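You operate a simulated robot arm through the tools that you are given. There is no shell and no other tool. Be economical: measure what you need, move in short steps, check, and stop when the job is done.

You run a simulated two-armed robot. Do the job below in one go: nothing can be reset, and whatever is moved stays where it is left.

TASK
Fill the jar with salsa to its line and snap the lid on.
Fine: hold the jar while the lid comes off; no spill; the jug goes back. Set down upright: clear prep jug.

It is judged by the outcome, as a careful person would: the job done as asked, and still so three seconds after it is handed in. It fails if anything else is knocked over, pushed out of place, dropped, spilled or broken. A push-on lid holds only when it is set on centred and level and pressed home; a screw cap is set on level and turned clockwise until tight.

THE ROBOT
Two 7-joint arms with two-finger parallel grippers on one trunk, on a base that drives. Base frame: it is fixed to the floor where the robot stands at the start and does not move with it; the origin is under the middle of the robot, x ahead of it, y to its left, z up; the surface under the hand at the start is at about z = 880. Readings come in mm, rad, newtons and seconds.
The left shoulder is at the start at [70, 163, 1195], the right one opposite. With the tool pointing down near the work surface each hand reaches from about 400 to 880 mm from the robot's upright axis, wherever it stands, measured 20 degrees to its own side. Places, roughly: clear sauce jar (8x8x13 cm) [500, 100, 900]. Payload 3.43 kg a hand.
The TCP of each hand is the grasp point between the finger pads, 34 mm short of the fingertips. In the tool frame z runs along the fingers and y along their closing line. The gripper opens to 128 mm. The fingers are 24 mm wide and 12 mm thick; the gripper's body (48 by 130 mm) begins 96 mm behind the TCP.
Orientation is told as [roll, pitch, yaw] about the base's x, y, z axes, in that order, counted from this pose: with the fingers straight down and closing along the base's y, the tool's x points along the base's -x, its y along +y and its z along -z.

THE INTERFACE
- The arms move only by the tool nudge_tool. It takes "left_moves", "right_moves" or both (then of equal length, played together; a hand with none holds still); each is a list of rows, each a list of 7 numbers: the shift along the tool's x, y, z in mm, then the turn, a rotation vector about the tool's x, y, z in rad, then the finger opening in mm, from 0 to 128. In form: [[x, y, z, rx, ry, rz, jaw], ...]. A call has 1 to 20 rows; each row shifts and turns the commanded pose from where the row before left it, along the tool's axes as they then stand. A row lasts 0.2 s, in which the tool goes at most 50 mm and 0.15 rad; a call with a longer step from one row to the next is refused whole, and so is a gripper value outside its range. A pose out of reach is approached as far as the arm can. The call stops where the force on the tool passes 40 N (or 10 N more than at its start, if that is more) or the arm is blocked; 0.2 s more then pass. Each finger travels about 153 mm/s and halts on what it meets, pressing with about 22 N; the grip force reading is that of the motor and also rises with nothing between the fingers. The clock runs only during rows and for 0.2 s after the last one: add rows that do not move to give the fingers time. It gives the time, the measured TCP pose, the force on the tool (base axes), the opening and the grip force at its end, in the units of the frame above (readings bear some noise), with the torque about the TCP (base axes, N m) and any sound that the robot's microphone picked up.
- Cameras (640 x 400 px; columns grow to the right, rows downward): "scene" is now at [138.3, 19.1, 1435]; the picture's right is [0.22, -0.97, 0.00], its down [-0.45, -0.10, -0.89] and it looks along [0.86, 0.20, -0.46] (base axes); focal length 214 px, centre (320, 200). "left" rides on the left gripper at [76, 11, -160] in its tool frame; the picture's right is [-0.15, 0.99, 0.00], its down [-0.88, -0.13, -0.46] and it looks along [-0.45, -0.07, 0.89] (tool axes); focal length 234 px, centre (320, 200). "right" rides on the right gripper at [76, -11, -160] in its tool frame; the picture's right is [0.15, 0.99, 0.00], its down [-0.88, 0.13, -0.46] and it looks along [-0.45, 0.07, 0.89] (tool axes); focal length 234 px, centre (320, 200). There is no depth. A picture from a camera that has moved, and an enlarged one, comes with that camera's place and axes in the base frame and with its lens.
- grab_frame(camera): a new picture of that camera. No time passes.
- move_column(by): slides the trunk up (or, below 0, down) by that many mm; the arms and the scene camera ride with it, the base frame stays. It gives what a move gives, with no picture.
- drive_base(legs): drives the robot by 1 to 6 legs, each [ahead, left, turn to the left] in mm, mm and rad, along the robot's own axes; the way and the turn of a leg run together, so that a leg with both is an arc; at most 1500 mm and 3.142 rad a leg. The arms and the cameras ride along, it lands a little off, and it stops where it bumps. It gives what a move gives.
- aim_head(pan, tilt): turns the head with the scene camera to pan (to the left, within 1.501 rad either way) and tilt (down, from -0.506 to 1.204), counted from straight ahead of the robot. It gives what a move gives.
- zoom(camera, box): a new picture of the part [left, top, right, bottom] of that camera's present view, enlarged. No time passes.
- sign_off(): hands the job in; it is judged then, once.

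Go step by step. Nothing tells you exact positions but the pictures and the camera data: compare them with the known pose of the tool, close in by small moves and look again before you grip or let go. The budget is 120 turns and 88 pictures, counting those below and the enlarged ones. Unless the task says otherwise, let go and move clear before handing in, and close with one line.

The tools are called after "Emit:" by a JSON object that holds its "name" and its "arguments". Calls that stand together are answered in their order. nudge_tool: Moves the arms, as the interface text tells. Its arguments: {"type":"object","properties":{"left_moves":{"type":"array","items":{"type":"array","items":{"type":"number"}}},"right_moves":{"type":"array","items":{"type":"array","items":{"type":"number"}}}},"required":[]} The other tools are called the same way: move_column (by) slides the trunk up or down; drive_base (legs) drives the base; aim_head (pan, tilt) turns the head that bears the scene camera; grab_frame (camera) takes a picture; zoom (camera, box) takes an enlarged picture of a part of a camera's view; sign_off () hands the job in.

At the start:

```text
clock: 0.0
left_tool_pos: [450.5, 262.1, 1379.2]
left_tool_rot: [0.0, 0.001, -0.001]
left_contact_force: [1.3, -0.3, 0.3]
left_moment: [0.01, -0.02, 0.04]
left_width: 128.0
left_grip_force: 0.0
right_tool_pos: [428.8, -110.2, 1256.1]
right_tool_rot: [0.0, -0.001, -0.003]
right_contact_force: [-0.2, -0.5, -0.8]
right_moment: [-0.01, 0.0, -0.03]
right_width: 128.1
right_grip_force: 0.1
trunk travel left (down, up): [-675.0, 265.0]
robot x, y, heading: [0.9, -2.7, -0.003]
head pan, tilt: [0.225, 0.48]
```

scene: 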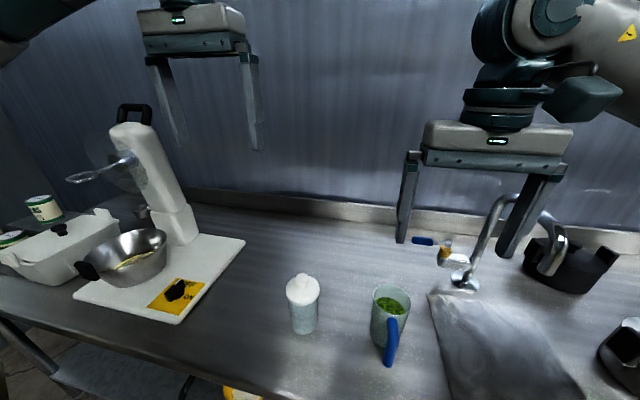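
right: 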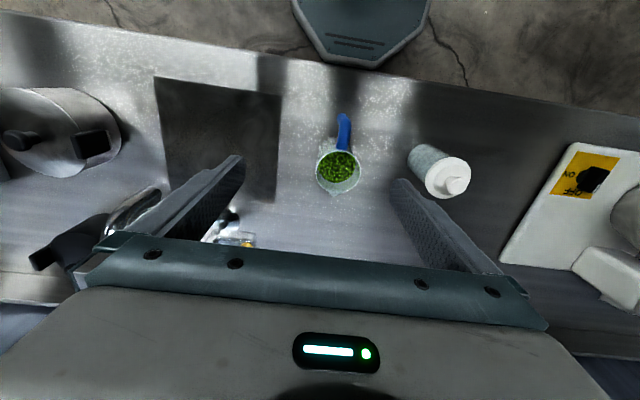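
left: 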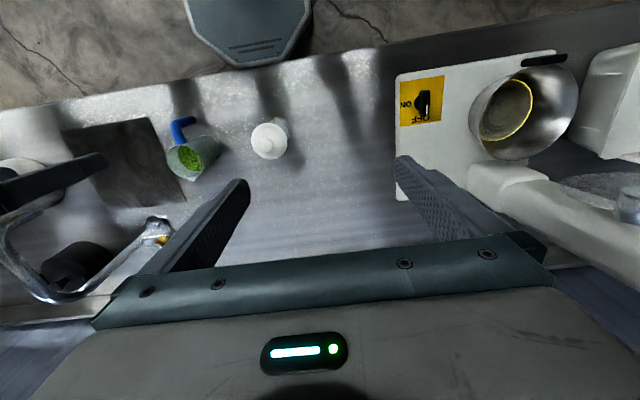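

I see the jar with a white lid near [500,100] and the green-filled jug with a blue handle pointing toward the robot to its right. I'll zoom in for detail.

Emit:
{"name": "zoom", "arguments": {"camera": "scene", "box": [260, 250, 440, 380]}}

Emit:
{"name": "zoom", "arguments": {"camera": "right", "box": [290, 90, 490, 215]}}

Emit:
{"name": "zoom", "arguments": {"camera": "left", "box": [140, 90, 340, 215]}}

```text
3.08 times, centred on (350, 315) of scene
camera zoom: at [138.3, 19.1, 1435.0], right [0.22, -0.97, 0.0], down [-0.45, -0.1, -0.89], along [0.86, 0.2, -0.46], focal length 660 px, centre (228, -154)
```

zoom: 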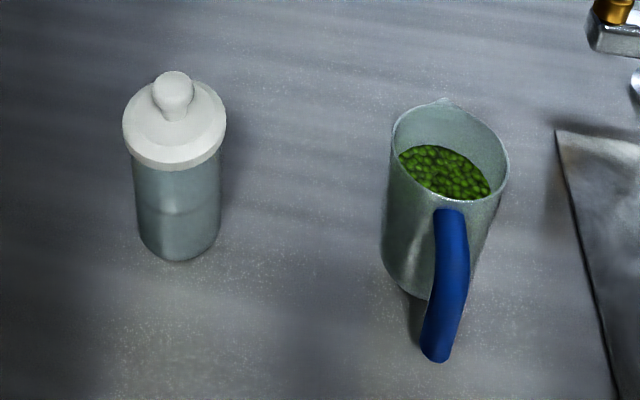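

```text
3.20 times, centred on (390, 152) of right
camera zoom: at [351.8, -121.7, 1414.2], right [-0.15, 0.99, 0.0], down [0.88, 0.13, 0.46], along [0.45, 0.07, -0.89], focal length 749 px, centre (96, 352)
```

zoom: 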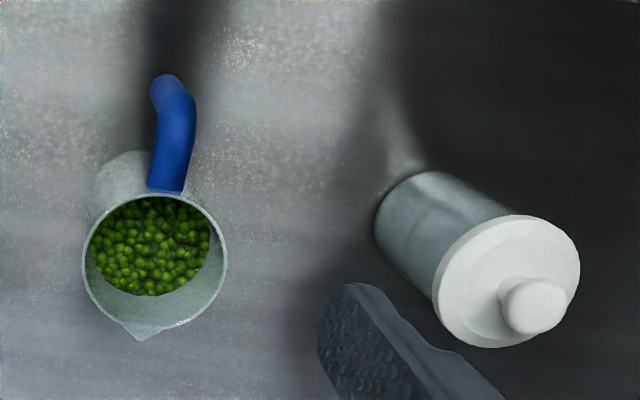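

```text
3.20 times, centred on (240, 152) of left
camera zoom: at [375.5, 274.9, 1540.3], right [0.15, 0.99, 0.0], down [0.88, -0.13, 0.46], along [0.45, -0.07, -0.89], focal length 749 px, centre (576, 352)
```

zoom: 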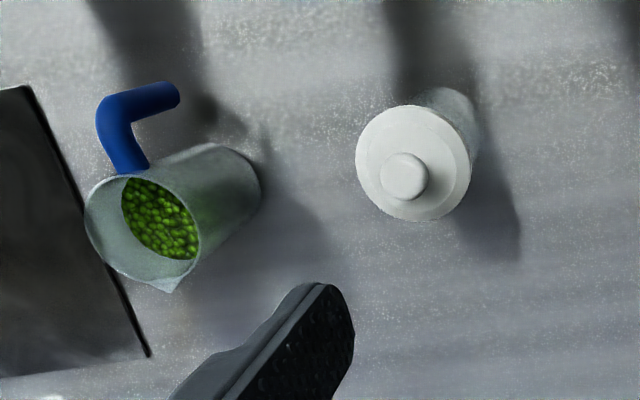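

Triangulating, the jar's axis is at about (477,141) with its knob top near z 1040. The jug's rim is centred near (490,-66,1013), with the handle toward -x and the spout toward +x. I'll back the base up for elbow room, then turn the left hand toward the jar.

Emit:
{"name": "drive_base", "arguments": {"legs": [[-180, 0, 0]]}}

Emit:
{"name": "nudge_tool", "arguments": {"left_moves": [[0, 0, 20, 0, 0, 0.145, 128], [0, 0, 20, 0, 0, 0.145, 128], [0, 0, 20, 0, 0, 0.145, 128], [0, 0, 20, 0, 0, 0.145, 128], [0, 0, 20, 0, 0, 0.145, 128], [0, 0, 20, 0, 0, 0.145, 128], [0, 0, 0, 0, -0.15, 0, 128], [0, 0, 0, 0, -0.15, 0, 128], [0, 0, 0, 0, -0.15, 0, 128], [0, 0, 0, 0, -0.15, 0, 128], [0, 0, 0, 0, -0.15, 0, 128], [0, 0, 0, 0, -0.15, 0, 128], [0, 0, 0, 0, -0.15, 0, 128]]}}

```text
clock: 1.5
left_tool_pos: [272.2, 262.8, 1376.5]
left_tool_rot: [-0.003, 0.003, -0.002]
left_contact_force: [1.0, 0.4, -0.5]
left_moment: [0.01, -0.02, 0.02]
left_width: 128.1
left_grip_force: 0.1
right_tool_pos: [249.5, -110.3, 1255.6]
right_tool_rot: [-0.001, 0.002, -0.001]
right_contact_force: [-0.3, 0.4, -0.3]
right_moment: [0.04, 0.0, -0.01]
right_width: 127.8
right_grip_force: 0.0
trunk travel left (down, up): [-675.0, 265.0]
robot x, y, heading: [-179.7, -0.1, 0.001]
head pan, tilt: [0.225, 0.48]
```

```text
clock: 4.3
left_tool_pos: [269.1, 261.6, 1258.7]
left_tool_rot: [-0.002, -1.051, -0.871]
left_contact_force: [0.0, -0.5, 0.4]
left_moment: [0.04, 0.01, 0.02]
left_width: 127.8
left_grip_force: 0.1
right_tool_pos: [245.4, -109.9, 1256.3]
right_tool_rot: [0.001, -0.004, -0.001]
right_contact_force: [0.0, -0.7, 0.3]
right_moment: [0.0, -0.03, -0.02]
right_width: 128.2
right_grip_force: 0.0
trunk travel left (down, up): [-675.0, 265.0]
robot x, y, heading: [-180.3, 1.7, -0.007]
head pan, tilt: [0.225, 0.48]
```

The left hand now points forward and inward at 30° down. I'll bring it to about 130 mm short of the jar.

Emit:
{"name": "nudge_tool", "arguments": {"left_moves": [[20.5, 10.1, 28.1, 0, 0, 0, 128], [20.5, 10.1, 28.1, 0, 0, 0, 128], [20.5, 10.1, 28.1, 0, 0, 0, 128], [20.5, 10.1, 28.1, 0, 0, 0, 128], [20.5, 10.1, 28.1, 0, 0, 0, 128], [20.5, 10.1, 28.1, 0, 0, 0, 128], [20.5, 10.1, 28.1, 0, 0, 0, 128], [20.5, 10.1, 28.1, 0, 0, 0, 128]]}}

Emit:
{"name": "grab_frame", "arguments": {"camera": "left"}}

Emit:
{"name": "grab_frame", "arguments": {"camera": "scene"}}

```text
clock: 6.1
left_tool_pos: [405.5, 227.7, 1003.6]
left_tool_rot: [-0.006, -1.049, -0.87]
left_contact_force: [-0.1, 0.8, -0.5]
left_moment: [0.0, 0.01, 0.03]
left_width: 128.0
left_grip_force: 0.1
right_tool_pos: [248.4, -111.4, 1255.3]
right_tool_rot: [0.0, 0.002, -0.003]
right_contact_force: [0.3, -0.3, -0.1]
right_moment: [0.02, 0.0, 0.0]
right_width: 128.0
right_grip_force: 0.0
trunk travel left (down, up): [-675.0, 265.0]
robot x, y, heading: [-178.1, -1.0, -0.002]
head pan, tilt: [0.225, 0.48]
```

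```text
81 pictures are left
camera left: at [301.6, 370.1, 1019.5], right [0.8, 0.58, 0.12], down [-0.07, -0.12, 0.99], along [0.59, -0.81, -0.05], focal length 234 px, centre (320, 200)
```

left: 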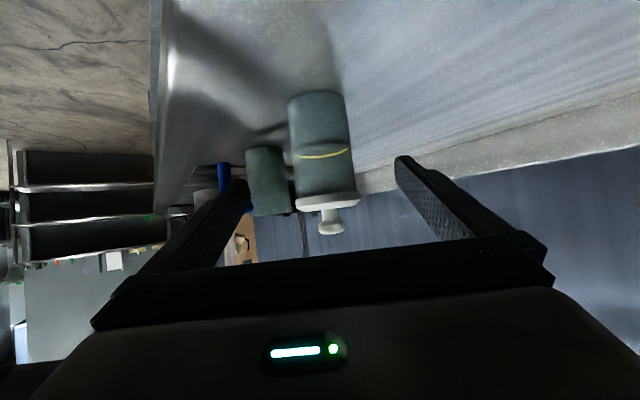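

```text
80 pictures are left
camera scene: at [-40.6, 19.2, 1435.0], right [0.22, -0.97, 0.0], down [-0.45, -0.1, -0.89], along [0.86, 0.2, -0.46], focal length 214 px, centre (320, 200)
```

scene: 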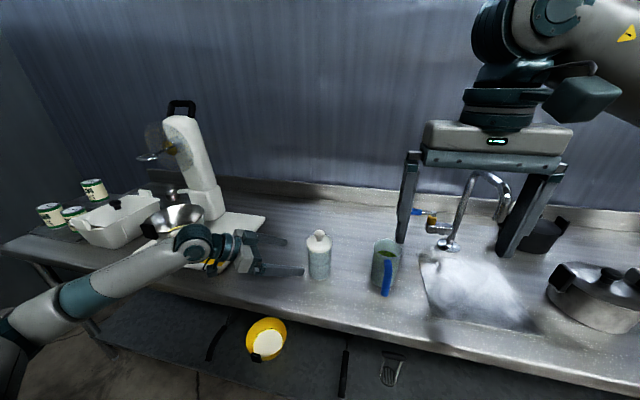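

The left camera shows the jar's yellow fill line at about z 948. I'll slide the open left hand around the jar body, below that line.

Emit:
{"name": "nudge_tool", "arguments": {"left_moves": [[3.4, 0, 27, 0, 0, 0, 128], [3.4, 0, 27, 0, 0, 0, 128], [3.4, 0, 27, 0, 0, 0, 128], [3.4, 0, 27, 0, 0, 0, 128], [3.4, 0, 27, 0, 0, 0, 128]]}}

Emit:
{"name": "grab_frame", "arguments": {"camera": "left"}}

Emit:
{"name": "zoom", "arguments": {"camera": "scene", "box": [240, 210, 420, 322]}}

```text
clock: 7.3
left_tool_pos: [476.0, 144.4, 922.7]
left_tool_rot: [-0.005, -1.051, -0.867]
left_contact_force: [0.4, 0.4, 0.1]
left_moment: [0.01, -0.01, -0.02]
left_width: 127.8
left_grip_force: 0.0
right_tool_pos: [247.9, -110.7, 1255.3]
right_tool_rot: [0.0, 0.002, -0.001]
right_contact_force: [1.0, -0.4, -0.3]
right_moment: [0.03, 0.0, -0.01]
right_width: 128.1
right_grip_force: 0.1
trunk travel left (down, up): [-675.0, 265.0]
robot x, y, heading: [-180.3, 1.6, -0.002]
head pan, tilt: [0.225, 0.48]
```

```text
79 pictures are left
camera left: at [371.3, 285.7, 938.0], right [0.8, 0.58, 0.12], down [-0.07, -0.12, 0.99], along [0.59, -0.81, -0.05], focal length 234 px, centre (320, 200)
```

left: 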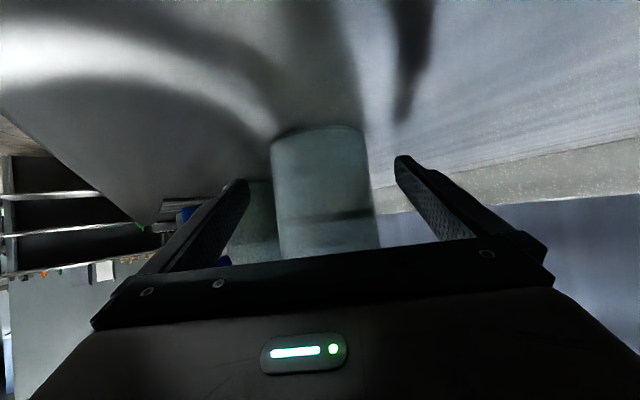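

```text
3.56 times, centred on (330, 266) of scene
camera zoom: at [-40.9, 18.6, 1435.0], right [0.22, -0.97, 0.0], down [-0.45, -0.1, -0.89], along [0.86, 0.2, -0.46], focal length 763 px, centre (284, -35)
```

zoom: 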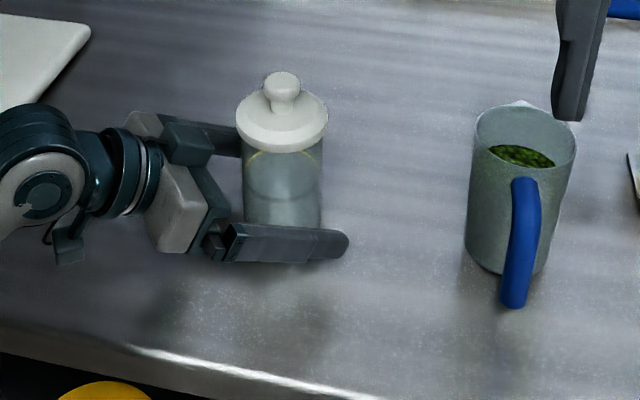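

The jar is centred between the left fingers, so I'll close gently to hold it. The right hand will move above the lid at the same time.

Emit:
{"name": "nudge_tool", "arguments": {"left_moves": [[0, 0, 0, 0, 0, 0, 60], [0, 0, 0, 0, 0, 0, 60], [0, 0, 0, 0, 0, 0, 60], [0, 0, 0, 0, 0, 0, 60], [0, 0, 0, 0, 0, 0, 60]]}}

Emit:
{"name": "nudge_tool", "arguments": {"right_moves": [[-28, 31, 4, 0, 0, 0, 70], [-28, 31, 4, 0, 0, 0, 70], [-28, 31, 4, 0, 0, 0, 70], [-28, 31, 4, 0, 0, 0, 70], [-28, 31, 4, 0, 0, 0, 70], [-28, 31, 4, 0, 0, 0, 70], [-30, 31, 4, 0, 0, 0, 70], [-30, 31, 4, 0, 0, 0, 70]]}}

Emit:
{"name": "grab_frame", "arguments": {"camera": "right"}}

Emit:
{"name": "grab_frame", "arguments": {"camera": "scene"}}

```text
clock: 8.5
left_tool_pos: [474.6, 144.0, 923.0]
left_tool_rot: [-0.005, -1.052, -0.87]
left_contact_force: [0.1, -1.4, 1.2]
left_moment: [-0.01, -0.11, 0.0]
left_width: 76.7
left_grip_force: 22.0
right_tool_pos: [247.1, -110.0, 1255.3]
right_tool_rot: [-0.001, 0.001, -0.003]
right_contact_force: [-1.1, -0.5, 0.6]
right_moment: [-0.01, 0.0, 0.03]
right_width: 128.0
right_grip_force: 0.0
trunk travel left (down, up): [-675.0, 265.0]
robot x, y, heading: [-179.2, -0.5, 0.001]
head pan, tilt: [0.225, 0.48]
```

```text
clock: 10.3
left_tool_pos: [474.5, 146.0, 923.0]
left_tool_rot: [-0.007, -1.053, -0.867]
left_contact_force: [-0.3, 1.1, 3.3]
left_moment: [0.13, -0.04, -0.04]
left_width: 76.7
left_grip_force: 21.7
right_tool_pos: [475.2, 140.8, 1225.1]
right_tool_rot: [-0.004, -0.001, -0.001]
right_contact_force: [-0.8, 0.9, 0.2]
right_moment: [-0.01, 0.03, -0.01]
right_width: 69.7
right_grip_force: 0.0
trunk travel left (down, up): [-675.0, 265.0]
robot x, y, heading: [-183.0, 0.2, -0.006]
head pan, tilt: [0.225, 0.48]
```

```text
77 pictures are left
camera right: at [399.4, 129.5, 1383.0], right [-0.15, 0.99, 0.0], down [0.88, 0.13, 0.46], along [0.45, 0.06, -0.89], focal length 234 px, centre (320, 200)
```

right: 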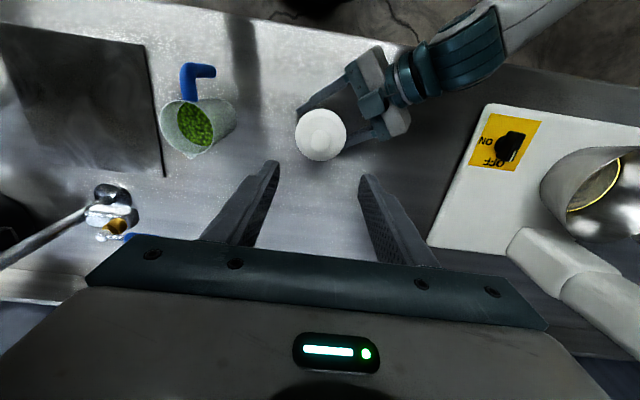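

```text
76 pictures are left
camera scene: at [-42.1, 22.4, 1435.0], right [0.22, -0.98, 0.0], down [-0.45, -0.1, -0.89], along [0.86, 0.2, -0.46], focal length 214 px, centre (320, 200)
```

scene: 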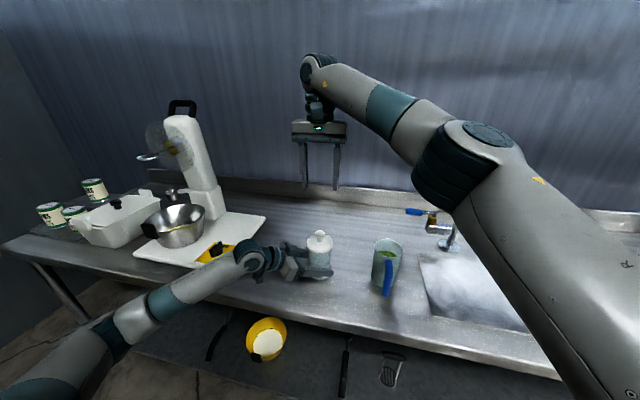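

Holding the jar, which measures 76.7 mm across. I'll zoom from the right camera to centre on the knob.

Emit:
{"name": "zoom", "arguments": {"camera": "right", "box": [256, 80, 416, 180]}}

Emit:
{"name": "zoom", "arguments": {"camera": "scene", "box": [240, 210, 400, 310]}}

```text
4.00 times, centred on (336, 130) of right
camera zoom: at [399.4, 129.5, 1383.0], right [-0.15, 0.99, 0.0], down [0.88, 0.13, 0.46], along [0.45, 0.06, -0.89], focal length 937 px, centre (256, 480)
```

zoom: 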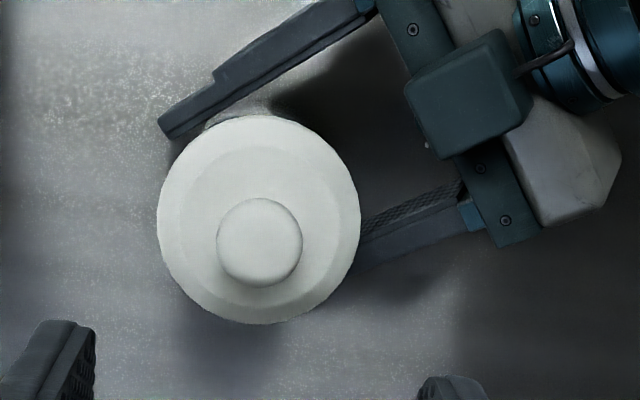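

```text
4.00 times, centred on (320, 260) of scene
camera zoom: at [-42.1, 22.4, 1435.0], right [0.22, -0.98, 0.0], down [-0.45, -0.1, -0.89], along [0.86, 0.2, -0.46], focal length 858 px, centre (320, -40)
```

zoom: 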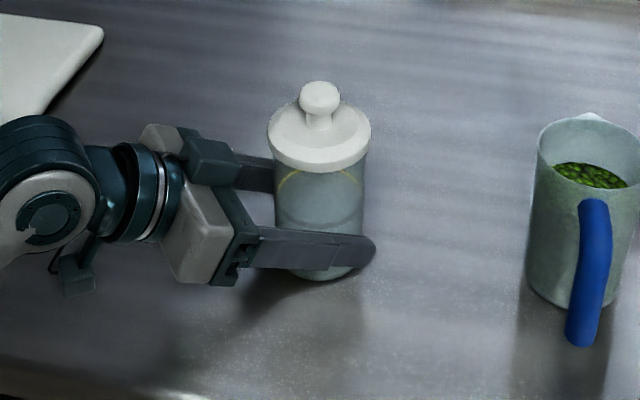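

The knob sits at (477,141), from about z 1005 to 1040. I'll descend to just above it and check.

Emit:
{"name": "nudge_tool", "arguments": {"right_moves": [[-1, 0, 40, 0, 0, 0, 64], [-1, 0, 40, 0, 0, 0, 64], [0, 0, 40, 0, 0, 0, 64], [0, 0, 42, 0, 0, 0, 64], [0, 0, 10, 0, 0, 0, 64]]}}

Emit:
{"name": "zoom", "arguments": {"camera": "scene", "box": [240, 180, 400, 280]}}

Emit:
{"name": "grab_frame", "arguments": {"camera": "right"}}

```text
clock: 11.5
left_tool_pos: [474.2, 142.9, 922.8]
left_tool_rot: [-0.005, -1.051, -0.868]
left_contact_force: [1.0, 0.1, 3.7]
left_moment: [0.06, -0.16, -0.02]
left_width: 76.6
left_grip_force: 21.6
right_tool_pos: [476.6, 138.8, 1049.9]
right_tool_rot: [0.001, 0.0, -0.002]
right_contact_force: [-0.2, -0.1, -0.8]
right_moment: [0.02, 0.01, 0.02]
right_width: 63.7
right_grip_force: 0.1
trunk travel left (down, up): [-675.0, 265.0]
robot x, y, heading: [-180.4, 0.6, 0.003]
head pan, tilt: [0.225, 0.48]
```

```text
4.00 times, centred on (320, 230) of scene
camera zoom: at [-41.6, 19.1, 1435.0], right [0.22, -0.98, 0.0], down [-0.45, -0.1, -0.89], along [0.86, 0.2, -0.46], focal length 858 px, centre (320, 80)
```

zoom: 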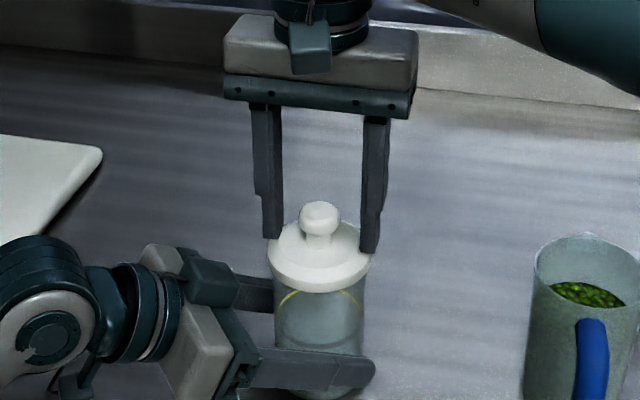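

```text
72 pictures are left
camera right: at [402.4, 126.2, 1208.4], right [-0.14, 0.99, 0.0], down [0.88, 0.13, 0.46], along [0.45, 0.07, -0.89], focal length 234 px, centre (320, 200)
```

right: 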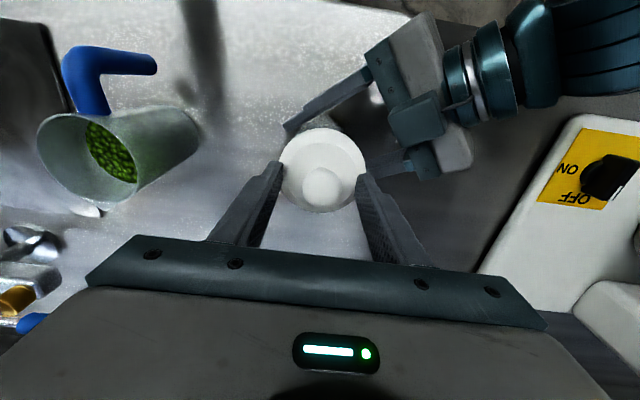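

The fingers straddle the knob centrally. I'll lower a little, close, and check.

Emit:
{"name": "nudge_tool", "arguments": {"right_moves": [[0, 0, 5, 0, 0, 0, 64], [0, 0, 0, 0, 0, 0, 15], [0, 0, 0, 0, 0, 0, 15], [0, 0, 0, 0, 0, 0, 15]]}}

Emit:
{"name": "zoom", "arguments": {"camera": "scene", "box": [270, 200, 370, 262]}}

```text
clock: 12.5
left_tool_pos: [471.6, 144.8, 923.3]
left_tool_rot: [-0.003, -1.049, -0.87]
left_contact_force: [1.4, -6.5, -6.7]
left_moment: [0.29, -0.48, 0.02]
left_width: 76.8
left_grip_force: 21.9
right_tool_pos: [476.6, 137.7, 1049.0]
right_tool_rot: [0.004, -0.003, -0.002]
right_contact_force: [2.7, 6.6, 30.9]
right_moment: [0.18, -0.1, 0.06]
right_width: 30.4
right_grip_force: 21.6
trunk travel left (down, up): [-675.0, 265.0]
robot x, y, heading: [-175.9, 1.6, -0.002]
head pan, tilt: [0.225, 0.48]
```

```text
6.40 times, centred on (320, 231) of scene
camera zoom: at [-43.6, 18.6, 1435.4], right [0.22, -0.97, 0.0], down [-0.45, -0.1, -0.89], along [0.87, 0.2, -0.46], focal length 1373 px, centre (320, 2)
```

zoom: 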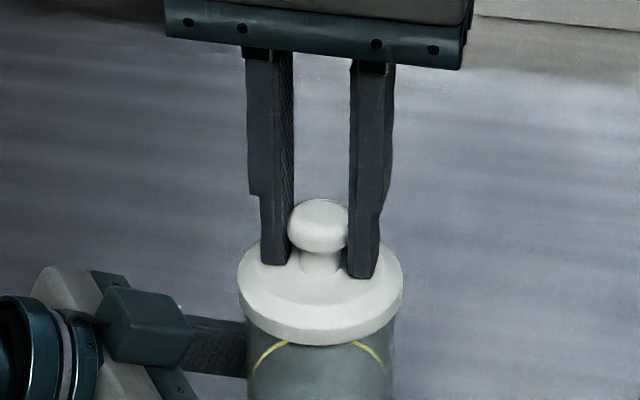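

The lid top is at z≈1015, the fingers grip the knob, and the left hand holds the jar. Now I'll pull straight up.

Emit:
{"name": "nudge_tool", "arguments": {"right_moves": [[0, 0, -4, 0, 0, 0, 10], [0, 0, -4, 0, 0, 0, 10], [0, 0, -4, 0, 0, 0, 10], [0, 0, -4, 0, 0, 0, 10], [0, 0, -6, 0, 0, 0, 10], [0, 0, -8, 0, 0, 0, 10]]}}

Emit:
{"name": "zoom", "arguments": {"camera": "scene", "box": [240, 180, 400, 280]}}

```text
clock: 13.9
left_tool_pos: [475.0, 143.8, 923.2]
left_tool_rot: [-0.003, -1.051, -0.869]
left_contact_force: [-0.4, 0.8, 2.4]
left_moment: [0.03, -0.13, 0.07]
left_width: 76.8
left_grip_force: 22.0
right_tool_pos: [477.7, 138.0, 1076.3]
right_tool_rot: [-0.001, -0.001, -0.003]
right_contact_force: [0.3, -0.3, -0.5]
right_moment: [0.01, 0.0, -0.03]
right_width: 29.9
right_grip_force: 22.6
trunk travel left (down, up): [-675.0, 265.0]
robot x, y, heading: [-181.6, 4.8, -0.002]
head pan, tilt: [0.225, 0.48]
heard: snap
```

```text
4.00 times, centred on (320, 230) of scene
camera zoom: at [-41.8, 19.2, 1435.0], right [0.22, -0.97, 0.0], down [-0.45, -0.1, -0.89], along [0.86, 0.2, -0.46], focal length 858 px, centre (320, 80)
```

zoom: 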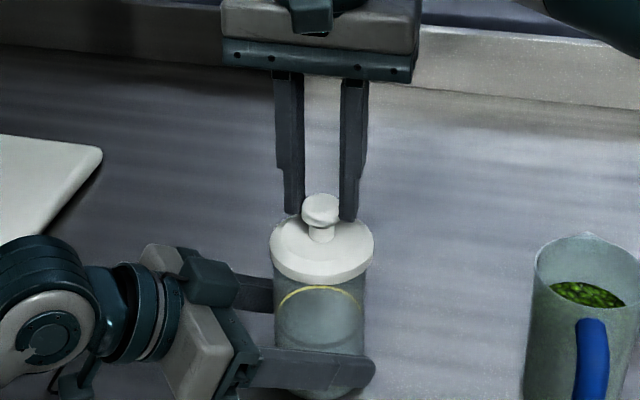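

I heard a snap, but the fingers slid up the knob and the lid only rose a little. I'll look closer.

Emit:
{"name": "zoom", "arguments": {"camera": "scene", "box": [280, 210, 360, 260]}}

Emit:
{"name": "grab_frame", "arguments": {"camera": "left"}}

```text
8.00 times, centred on (320, 235) of scene
camera zoom: at [-41.8, 19.2, 1435.0], right [0.22, -0.97, 0.0], down [-0.45, -0.1, -0.89], along [0.86, 0.2, -0.46], focal length 1716 px, centre (320, -80)
```

zoom: 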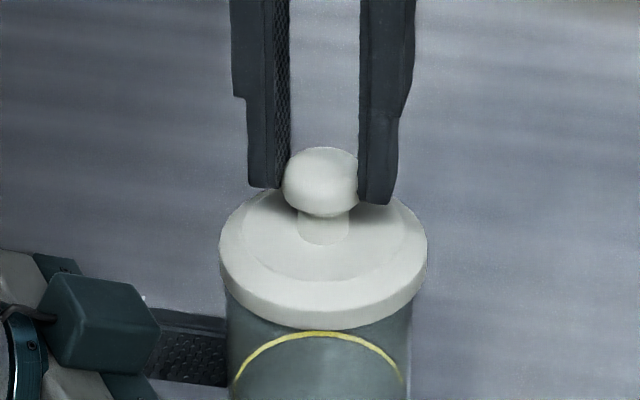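

```text
68 pictures are left
camera left: at [370.7, 286.2, 938.5], right [0.8, 0.58, 0.12], down [-0.07, -0.11, 0.99], along [0.59, -0.81, -0.05], focal length 234 px, centre (320, 200)
```

left: 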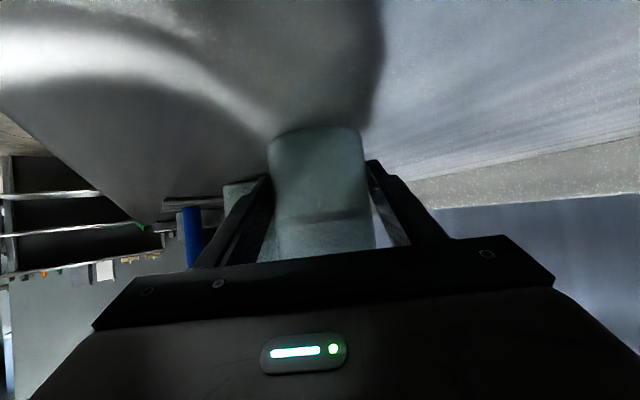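

The lid looks unsnapped and raised a few mm. I'll regrip about 12 mm lower on the knob for a firmer hold before lifting away.

Emit:
{"name": "nudge_tool", "arguments": {"right_moves": [[0, 0, 0, 0, 0, 0, 46], [0, 0, 7, 0, 0, 0, 46], [0, 0, 6, 0, 0, 0, 46], [0, 0, 0, 0, 0, 0, 46]]}}

Emit:
{"name": "zoom", "arguments": {"camera": "scene", "box": [280, 210, 360, 260]}}

```text
clock: 14.9
left_tool_pos: [473.6, 143.4, 922.9]
left_tool_rot: [-0.006, -1.049, -0.868]
left_contact_force: [0.7, 0.7, 3.6]
left_moment: [0.06, -0.21, 0.02]
left_width: 77.0
left_grip_force: 22.5
right_tool_pos: [477.4, 138.9, 1063.2]
right_tool_rot: [0.0, 0.0, -0.002]
right_contact_force: [-0.4, 0.4, -0.5]
right_moment: [0.01, 0.02, 0.03]
right_width: 45.9
right_grip_force: 0.0
trunk travel left (down, up): [-675.0, 265.0]
robot x, y, heading: [-181.0, -0.2, 0.0]
head pan, tilt: [0.225, 0.48]
```

```text
8.00 times, centred on (320, 235) of scene
camera zoom: at [-41.8, 19.2, 1435.1], right [0.22, -0.97, 0.0], down [-0.45, -0.1, -0.89], along [0.86, 0.2, -0.46], focal length 1716 px, centre (320, -80)
```

zoom: 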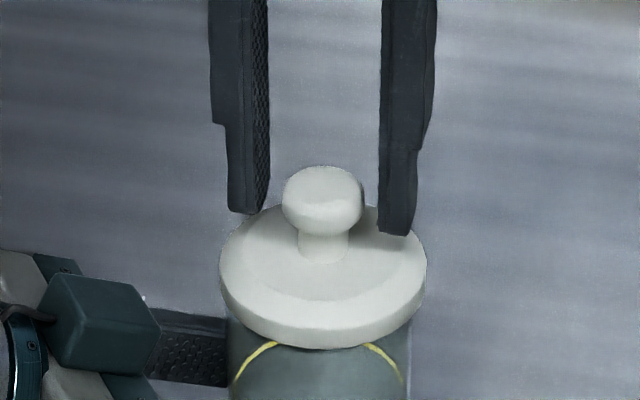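

The lid is loose and has settled back onto the jar. I'll go about 10 mm lower, grip, and lift.

Emit:
{"name": "nudge_tool", "arguments": {"right_moves": [[0, 0, 5, 0, 0, 0, 46], [0, 0, 5, 0, 0, 0, 46], [0, 0, 0, 0, 0, 0, 10], [0, 0, 0, 0, 0, 0, 10], [0, 0, 0, 0, 0, 0, 10], [0, 0, -5, 0, 0, 0, 10], [0, 0, -5, 0, 0, 0, 10], [0, 0, -10, 0, 0, 0, 10], [0, 0, -10, 0, 0, 0, 10]]}}

Emit:
{"name": "zoom", "arguments": {"camera": "scene", "box": [260, 190, 380, 265]}}

```text
clock: 16.9
left_tool_pos: [474.4, 143.5, 922.4]
left_tool_rot: [-0.007, -1.052, -0.869]
left_contact_force: [-0.1, -0.9, 3.3]
left_moment: [-0.06, -0.09, -0.01]
left_width: 76.9
left_grip_force: 21.9
right_tool_pos: [476.7, 136.6, 1084.1]
right_tool_rot: [0.0, -0.001, -0.001]
right_contact_force: [-0.1, -0.2, 0.1]
right_moment: [0.0, 0.05, 0.0]
right_width: 30.2
right_grip_force: 22.3
trunk travel left (down, up): [-675.0, 265.0]
robot x, y, heading: [-176.8, 3.7, 0.002]
head pan, tilt: [0.225, 0.48]
```

```text
5.33 times, centred on (320, 228) of scene
camera zoom: at [-42.1, 18.9, 1435.1], right [0.22, -0.98, 0.0], down [-0.45, -0.1, -0.89], along [0.86, 0.2, -0.46], focal length 1144 px, centre (320, 53)
```

zoom: 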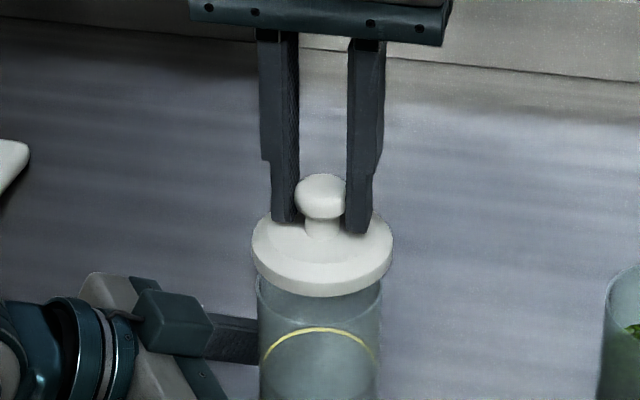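

The lid is off and held. I'll carry it up and over to an open spot around (600,50), and descend partway.

Emit:
{"name": "nudge_tool", "arguments": {"right_moves": [[0, 0, -25, 0, 0, 0, 10], [0, 0, -25, 0, 0, 0, 10], [-31, -22, 0, 0, 0, 0, 10], [-31, -22, 0, 0, 0, 0, 10], [-31, -22, 0, 0, 0, 0, 10], [-31, -21, 0, 0, 0, 0, 10], [0, 0, 35, 0, 0, 0, 10], [0, 0, 35, 0, 0, 0, 10], [0, 0, 35, 0, 0, 0, 10], [0, 0, 35, 0, 0, 0, 10], [0, 0, 25, 0, 0, 0, 10]]}}

Emit:
{"name": "grab_frame", "arguments": {"camera": "scene"}}

Emit:
{"name": "grab_frame", "arguments": {"camera": "right"}}

```text
clock: 19.3
left_tool_pos: [475.5, 143.0, 922.7]
left_tool_rot: [-0.007, -1.05, -0.868]
left_contact_force: [0.1, -0.6, 1.7]
left_moment: [-0.05, -0.14, -0.05]
left_width: 76.6
left_grip_force: 21.8
right_tool_pos: [580.4, 49.2, 965.1]
right_tool_rot: [0.0, 0.001, -0.004]
right_contact_force: [0.3, -0.1, -0.6]
right_moment: [0.0, 0.0, 0.05]
right_width: 30.3
right_grip_force: 21.5
right hand out of reach, approached as far as the arm can: row 6
trunk travel left (down, up): [-675.0, 265.0]
robot x, y, heading: [-179.3, -1.0, -0.001]
head pan, tilt: [0.225, 0.48]
```

```text
65 pictures are left
camera scene: at [-41.5, 19.0, 1435.1], right [0.22, -0.98, 0.0], down [-0.45, -0.1, -0.89], along [0.86, 0.2, -0.46], focal length 214 px, centre (320, 200)
```

scene: 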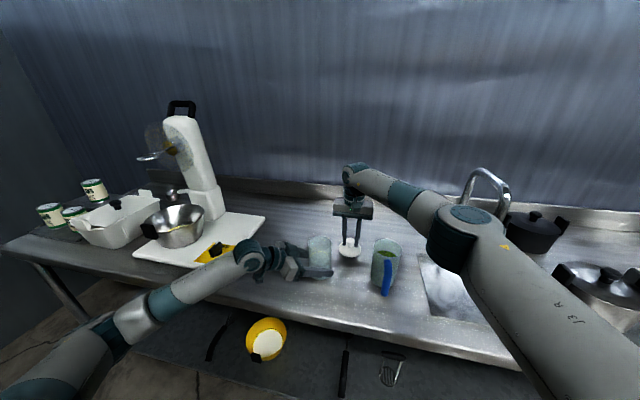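

```text
64 pictures are left
camera right: at [504.7, 38.3, 1122.8], right [-0.14, 0.99, 0.0], down [0.88, 0.13, 0.46], along [0.45, 0.07, -0.89], focal length 234 px, centre (320, 200)
```

right: 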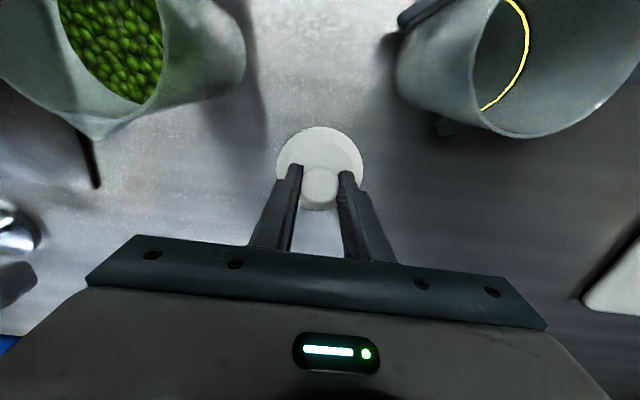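

The lid hangs at (580,49), clear of both vessels. I'll lower it in small steps until it touches the table.

Emit:
{"name": "nudge_tool", "arguments": {"right_moves": [[0, 0, 10, 0, 0, 0, 10], [0, 0, 6, 0, 0, 0, 10], [0, 0, 4, 0, 0, 0, 10], [0, 0, 3, 0, 0, 0, 10], [0, 0, 3, 0, 0, 0, 10], [0, 0, 0, 0, 0, 0, 10]]}}

Emit:
{"name": "zoom", "arguments": {"camera": "scene", "box": [290, 190, 410, 265]}}

```text
clock: 20.7
left_tool_pos: [476.3, 143.1, 922.7]
left_tool_rot: [-0.004, -1.05, -0.867]
left_contact_force: [0.3, 0.8, 1.9]
left_moment: [0.02, -0.06, -0.04]
left_width: 76.3
left_grip_force: 22.3
right_tool_pos: [582.8, 48.9, 939.1]
right_tool_rot: [0.0, 0.001, -0.002]
right_contact_force: [0.8, -0.4, -0.2]
right_moment: [0.01, 0.01, -0.01]
right_width: 30.3
right_grip_force: 22.6
trunk travel left (down, up): [-675.0, 265.0]
robot x, y, heading: [-182.0, 1.7, 0.0]
head pan, tilt: [0.225, 0.48]
```

```text
5.33 times, centred on (350, 228) of scene
camera zoom: at [-41.7, 19.2, 1435.0], right [0.22, -0.97, 0.0], down [-0.45, -0.1, -0.89], along [0.86, 0.2, -0.46], focal length 1144 px, centre (160, 53)
```

zoom: 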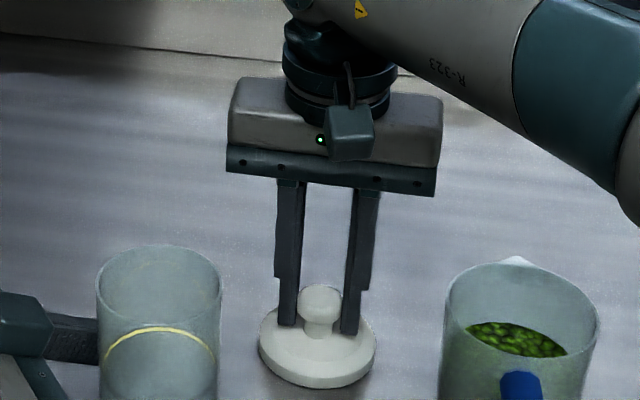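

Emit:
{"name": "nudge_tool", "arguments": {"right_moves": [[0, 0, 3, 0, 0, 0, 10], [0, 0, 3, 0, 0, 0, 10], [0, 0, 0, 0, 0, 0, 10]]}}

```text
clock: 21.5
left_tool_pos: [474.8, 142.3, 923.4]
left_tool_rot: [-0.005, -1.051, -0.868]
left_contact_force: [0.7, 0.2, 1.4]
left_moment: [0.05, -0.08, 0.03]
left_width: 76.5
left_grip_force: 22.1
right_tool_pos: [581.0, 49.2, 931.2]
right_tool_rot: [0.0, 0.001, -0.003]
right_contact_force: [-0.2, -0.2, 0.1]
right_moment: [-0.01, -0.01, 0.0]
right_width: 30.1
right_grip_force: 22.0
trunk travel left (down, up): [-675.0, 265.0]
robot x, y, heading: [-178.8, -4.2, 0.002]
head pan, tilt: [0.225, 0.48]
```

The lid isn't touching yet, so I'll keep lowering in small steps.

Emit:
{"name": "nudge_tool", "arguments": {"right_moves": [[0, 0, 2, 0, 0, 0, 10], [0, 0, 2, 0, 0, 0, 10], [0, 0, 2, 0, 0, 0, 10], [0, 0, 0, 0, 0, 0, 10]]}}

Emit:
{"name": "zoom", "arguments": {"camera": "scene", "box": [310, 220, 390, 270]}}

```text
clock: 22.5
left_tool_pos: [474.5, 143.5, 921.5]
left_tool_rot: [-0.006, -1.05, -0.868]
left_contact_force: [0.5, 0.3, -0.1]
left_moment: [0.0, -0.02, 0.0]
left_width: 76.3
left_grip_force: 22.8
right_tool_pos: [580.0, 50.3, 928.7]
right_tool_rot: [0.001, -0.002, -0.002]
right_contact_force: [2.0, 0.8, 10.1]
right_moment: [0.01, -0.03, -0.02]
right_width: 30.2
right_grip_force: 22.6
trunk travel left (down, up): [-675.0, 265.0]
robot x, y, heading: [-178.3, 2.2, -0.002]
head pan, tilt: [0.225, 0.48]
```

```text
8.00 times, centred on (350, 245) of scene
camera zoom: at [-42.5, 19.1, 1435.2], right [0.22, -0.98, 0.0], down [-0.45, -0.1, -0.89], along [0.86, 0.2, -0.46], focal length 1716 px, centre (80, -160)
```

zoom: 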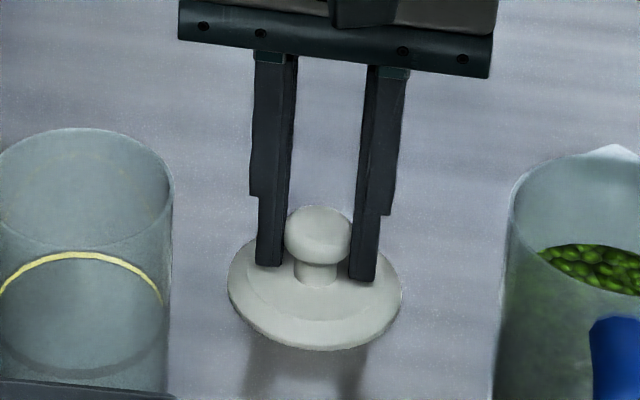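

The lid is on the table with about 10 N of contact. I'll release it, rise, and swing the right hand to a 45° pose behind the jug. The left hand opens and backs away from the jar at the same time.

Emit:
{"name": "nudge_tool", "arguments": {"right_moves": [[0, 0, 0, 0, 0, 0, 60], [0, 0, 0, 0, 0, 0, 60], [0, 0, -45, 0, 0, 0, 60], [0, 0, -45, 0, 0, 0, 60], [0, 0, -45, 0, 0, 0, 60], [0, 0, -45, 0, 0, 0, 60], [34.5, -19.3, 0, 0, 0, 0, 60], [34.5, -19.3, 0, 0, 0, 0, 60], [34.5, -19.3, 0, 0, 0, 0, 60], [34.5, -19.3, 0, 0, 0, 0, 60], [34.5, -19.3, 0, 0, 0, 0, 60], [34.5, -19.3, 0, 0, 0, 0, 60], [0, 0, 0, 0, -0.15, 0, 128], [0, 0, 0, 0, -0.15, 0, 128], [0, 0, 0, 0, -0.15, 0, 128], [0, 0, 0, 0, -0.15, 0, 128], [0, 0, 0, 0, -0.15, 0, 128], [0, 0, 0, 0, -0.035, 0, 128]], "left_moves": [[0, 0, 0, 0, 0, 0, 128], [0, 0, 0, 0, 0, 0, 128], [0, 0, 0, 0, 0, 0, 128], [0, 0, -35, 0, 0, 0, 128], [0, 0, -35, 0, 0, 0, 128], [0, 0, -35, 0, 0, 0, 128], [0, 0, -35, 0, 0, 0, 128], [0, 0, -35, 0, 0, 0, 128], [0, 0, -35, 0, 0, 0, 128], [0, 0, 0, 0, 0, 0, 128], [0, 0, 0, 0, 0, 0, 128], [0, 0, 0, 0, 0, 0, 128], [0, 0, 0, 0, 0, 0, 128], [0, 0, 0, 0, 0, 0, 128], [0, 0, 0, 0, 0, 0, 128], [0, 0, 0, 0, 0, 0, 128], [0, 0, 0, 0, 0, 0, 128], [0, 0, 0, 0, 0, 0, 128]]}}

Emit:
{"name": "grab_frame", "arguments": {"camera": "scene"}}

Emit:
{"name": "grab_frame", "arguments": {"camera": "right"}}

```text
clock: 26.3
left_tool_pos: [358.1, 284.9, 1027.5]
left_tool_rot: [-0.005, -1.052, -0.868]
left_contact_force: [0.4, -0.3, -0.4]
left_moment: [-0.01, -0.01, 0.01]
left_width: 128.2
left_grip_force: 0.1
right_tool_pos: [373.6, -65.7, 1106.9]
right_tool_rot: [-0.001, -0.784, -0.002]
right_contact_force: [-0.4, 0.6, 0.6]
right_moment: [-0.01, 0.01, 0.02]
right_width: 127.9
right_grip_force: 0.1
trunk travel left (down, up): [-675.0, 265.0]
robot x, y, heading: [-179.2, -2.6, -0.0]
head pan, tilt: [0.225, 0.48]
```

```text
61 pictures are left
camera scene: at [-41.4, 19.2, 1435.0], right [0.22, -0.98, 0.0], down [-0.45, -0.1, -0.89], along [0.86, 0.2, -0.46], focal length 214 px, centre (320, 200)
```

scene: 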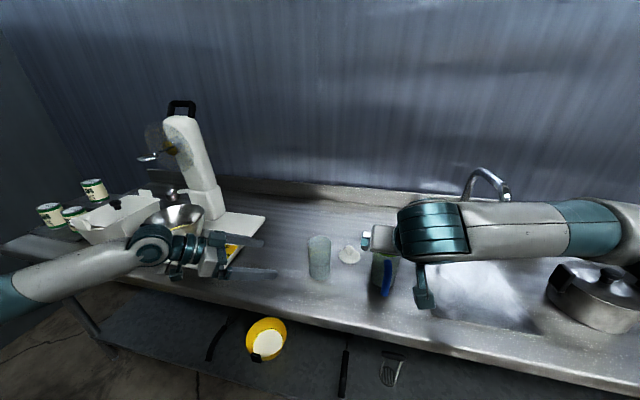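

```text
60 pictures are left
camera right: at [207.1, -76.8, 1164.7], right [-0.1, 0.99, -0.1], down [0.3, 0.13, 0.95], along [0.95, 0.07, -0.31], focal length 234 px, centre (320, 200)
```

right: 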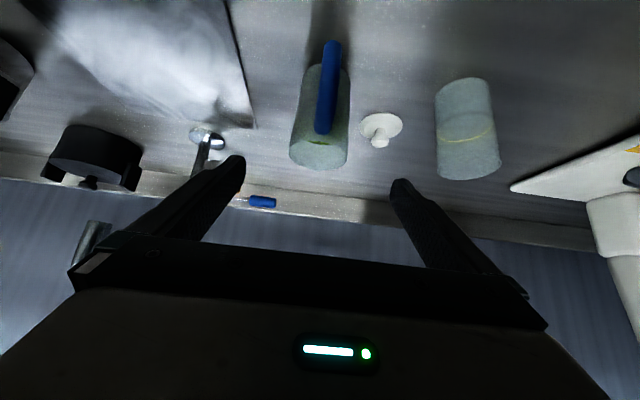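

The jug's rim centre is confirmed near (490,-64,1011) with the handle straight toward me, between the open fingers. I'll slide in along the finger direction, stop short, and check.

Emit:
{"name": "nudge_tool", "arguments": {"right_moves": [[21.7, 1, 0, 0, 0, 0, 128], [0, 0, 30, 0, 0, 0, 128], [0, 0, 30, 0, 0, 0, 128], [0, 0, 30, 0, 0, 0, 128], [0, 0, 30, 0, 0, 0, 128], [0, 0, 20, 0, 0, 0, 128]]}}

Emit:
{"name": "grab_frame", "arguments": {"camera": "right"}}

Emit:
{"name": "zoom", "arguments": {"camera": "scene", "box": [300, 200, 460, 300]}}

```text
clock: 27.7
left_tool_pos: [357.8, 283.6, 1026.9]
left_tool_rot: [-0.005, -1.052, -0.868]
left_contact_force: [0.9, -0.1, -0.3]
left_moment: [0.0, -0.01, 0.0]
left_width: 128.0
left_grip_force: 0.0
right_tool_pos: [457.7, -64.7, 991.9]
right_tool_rot: [0.001, -0.785, -0.002]
right_contact_force: [0.2, 0.6, -0.3]
right_moment: [-0.03, -0.03, 0.02]
right_width: 128.0
right_grip_force: 0.0
trunk travel left (down, up): [-675.0, 265.0]
robot x, y, heading: [-181.6, -0.8, -0.002]
head pan, tilt: [0.225, 0.48]
```

```text
59 pictures are left
camera right: at [291.5, -75.6, 1050.8], right [-0.1, 0.99, -0.1], down [0.3, 0.13, 0.94], along [0.95, 0.07, -0.31], focal length 234 px, centre (320, 200)
```

right: 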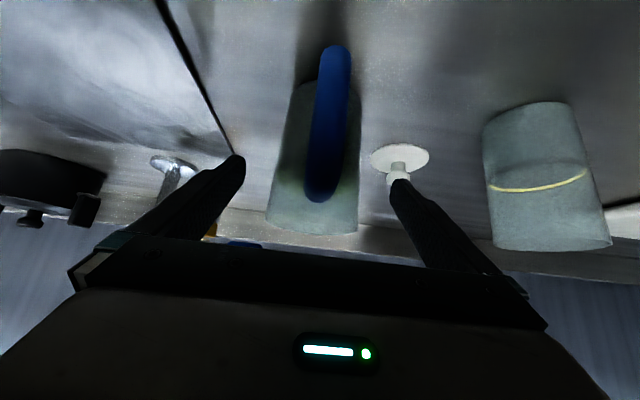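

```text
4.00 times, centred on (380, 250) of scene
camera zoom: at [-41.3, 19.2, 1435.0], right [0.22, -0.98, 0.0], down [-0.45, -0.1, -0.89], along [0.86, 0.2, -0.46], focal length 858 px, centre (80, 0)
```

zoom: 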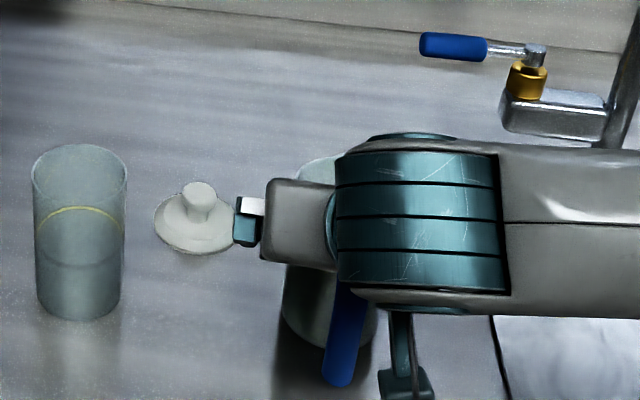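

There is good clearance around the handle. I'll advance the last 28 mm and close on the jug body.

Emit:
{"name": "nudge_tool", "arguments": {"right_moves": [[0, 0, 14, 0, 0, 0, 128], [0, 0, 14, 0, 0, 0, 128], [0, 0, 0, 0, 0, 0, 60], [0, 0, 0, 0, 0, 0, 60], [0, 0, 0, 0, 0, 0, 60], [0, 0, 0, 0, 0, 0, 60]]}}

Emit:
{"name": "grab_frame", "arguments": {"camera": "right"}}

```text
clock: 29.1
left_tool_pos: [358.3, 283.5, 1027.6]
left_tool_rot: [-0.004, -1.05, -0.866]
left_contact_force: [-0.3, 0.8, -0.2]
left_moment: [0.01, 0.03, 0.04]
left_width: 128.1
left_grip_force: 0.1
right_tool_pos: [476.9, -63.4, 971.4]
right_tool_rot: [0.001, -0.783, -0.001]
right_contact_force: [1.4, -0.3, 1.0]
right_moment: [0.12, -0.19, -0.07]
right_width: 87.2
right_grip_force: 21.7
trunk travel left (down, up): [-675.0, 265.0]
robot x, y, heading: [-177.7, 1.8, 0.0]
head pan, tilt: [0.225, 0.48]
```

```text
57 pictures are left
camera right: at [310.7, -75.5, 1031.0], right [-0.1, 0.99, -0.1], down [0.3, 0.13, 0.94], along [0.95, 0.07, -0.31], focal length 234 px, centre (320, 200)
```

right: 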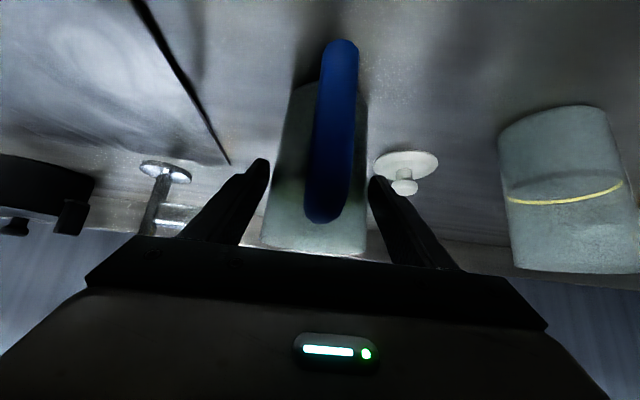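

The jug is gripped, 87 mm wide. I'll lift it slightly to test the hold.

Emit:
{"name": "nudge_tool", "arguments": {"right_moves": [[-7, 0, -7, 0, 0, 0, 50], [-7, 0, -7, 0, 0, 0, 50], [-14, 0, -14, 0, 0, 0, 50], [0, 0, 0, 0, 0, 0, 50]]}}

Emit:
{"name": "grab_frame", "arguments": {"camera": "right"}}

Emit:
{"name": "zoom", "arguments": {"camera": "scene", "box": [300, 200, 460, 300]}}

```text
clock: 30.1
left_tool_pos: [358.6, 283.3, 1027.4]
left_tool_rot: [-0.005, -1.048, -0.868]
left_contact_force: [0.4, 0.0, 0.1]
left_moment: [-0.01, 0.02, -0.06]
left_width: 128.2
left_grip_force: 0.1
right_tool_pos: [476.5, -63.8, 1011.7]
right_tool_rot: [0.001, -0.784, -0.002]
right_contact_force: [0.2, 0.5, -5.4]
right_moment: [0.04, 0.06, 0.03]
right_width: 87.3
right_grip_force: 21.6
trunk travel left (down, up): [-675.0, 265.0]
robot x, y, heading: [-181.3, -3.7, -0.001]
head pan, tilt: [0.225, 0.48]
```

```text
56 pictures are left
camera right: at [310.8, -75.6, 1070.3], right [-0.1, 0.99, -0.1], down [0.3, 0.13, 0.94], along [0.95, 0.07, -0.31], focal length 234 px, centre (320, 200)
```

right: 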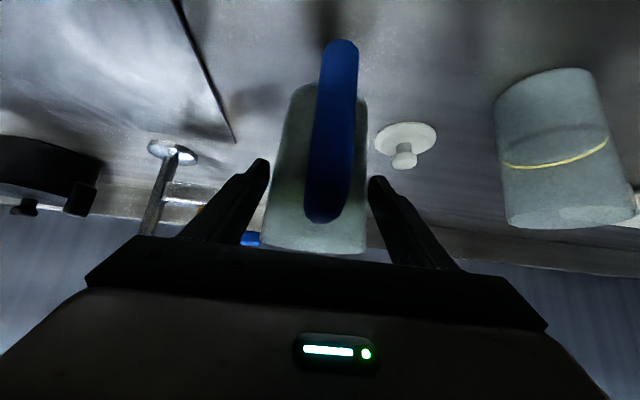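

```text
4.00 times, centred on (380, 250) of scene
camera zoom: at [-40.6, 18.9, 1434.9], right [0.22, -0.97, 0.0], down [-0.45, -0.1, -0.89], along [0.86, 0.2, -0.46], focal length 858 px, centre (80, 0)
```

zoom: 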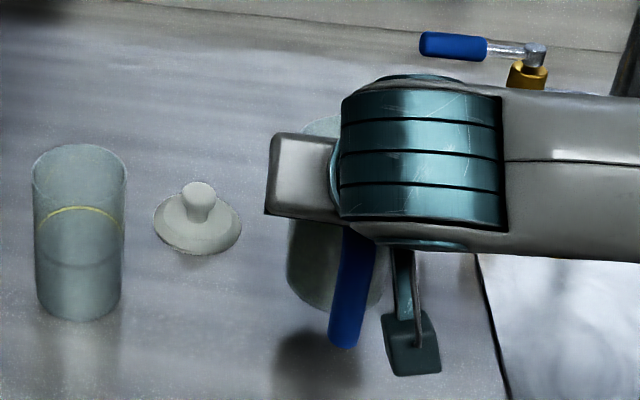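

The hold is firm at about 5.4 N and the jug stays level. I'll raise it and yaw it so the spout faces the jar side.

Emit:
{"name": "nudge_tool", "arguments": {"right_moves": [[-26, 0, -26, 0, 0, 0, 50], [-26, 0, -26, 0, 0, 0, 50], [-26, 0, -26, 0, 0, 0, 50], [0, 0, 0, -0.106, 0, -0.106, 50], [0, 0, 0, -0.106, 0, -0.106, 50], [0, 0, 0, -0.106, 0, -0.106, 50], [0, 0, 0, -0.106, 0, -0.106, 50], [0, 0, 0, -0.106, 0, -0.106, 50], [0, 0, 0, -0.106, 0, -0.106, 50], [0, 0, 0, -0.106, 0, -0.106, 50], [0, 0, 0, -0.106, 0, -0.106, 50]]}}

Emit:
{"name": "grab_frame", "arguments": {"camera": "scene"}}

Emit:
{"name": "grab_frame", "arguments": {"camera": "left"}}

```text
clock: 32.5
left_tool_pos: [357.7, 285.2, 1027.8]
left_tool_rot: [-0.004, -1.052, -0.868]
left_contact_force: [0.3, -0.7, 0.0]
left_moment: [-0.01, 0.0, -0.03]
left_width: 128.2
left_grip_force: 0.0
right_tool_pos: [477.6, -65.2, 1122.8]
right_tool_rot: [0.002, -0.787, 1.046]
right_contact_force: [0.9, 0.1, -5.1]
right_moment: [-0.03, 0.05, 0.03]
right_width: 87.2
right_grip_force: 22.1
right hand out of reach, approached as far as the arm can: row 11
trunk travel left (down, up): [-675.0, 265.0]
robot x, y, heading: [-178.1, 0.5, -0.001]
head pan, tilt: [0.225, 0.48]
```

```text
54 pictures are left
camera scene: at [-41.3, 19.3, 1435.0], right [0.22, -0.98, 0.0], down [-0.45, -0.1, -0.89], along [0.86, 0.2, -0.46], focal length 214 px, centre (320, 200)
```

scene: 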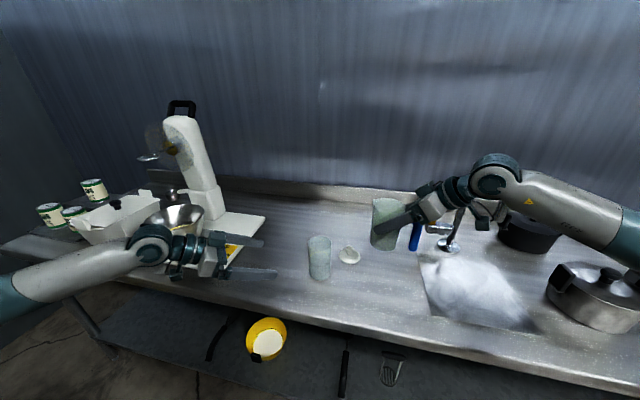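

```text
53 pictures are left
camera left: at [253.9, 426.7, 1042.4], right [0.8, 0.58, 0.12], down [-0.07, -0.11, 0.99], along [0.59, -0.81, -0.05], focal length 234 px, centre (320, 200)
```

left: 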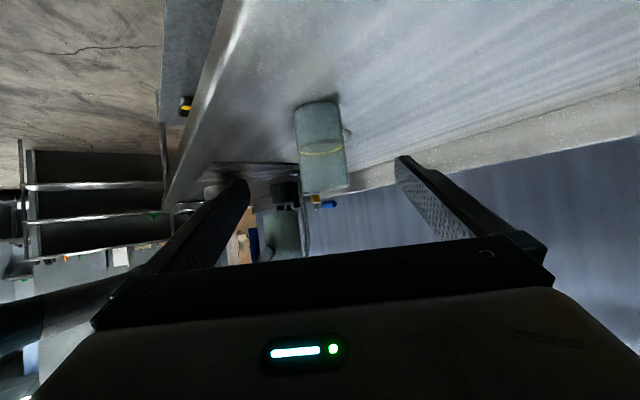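

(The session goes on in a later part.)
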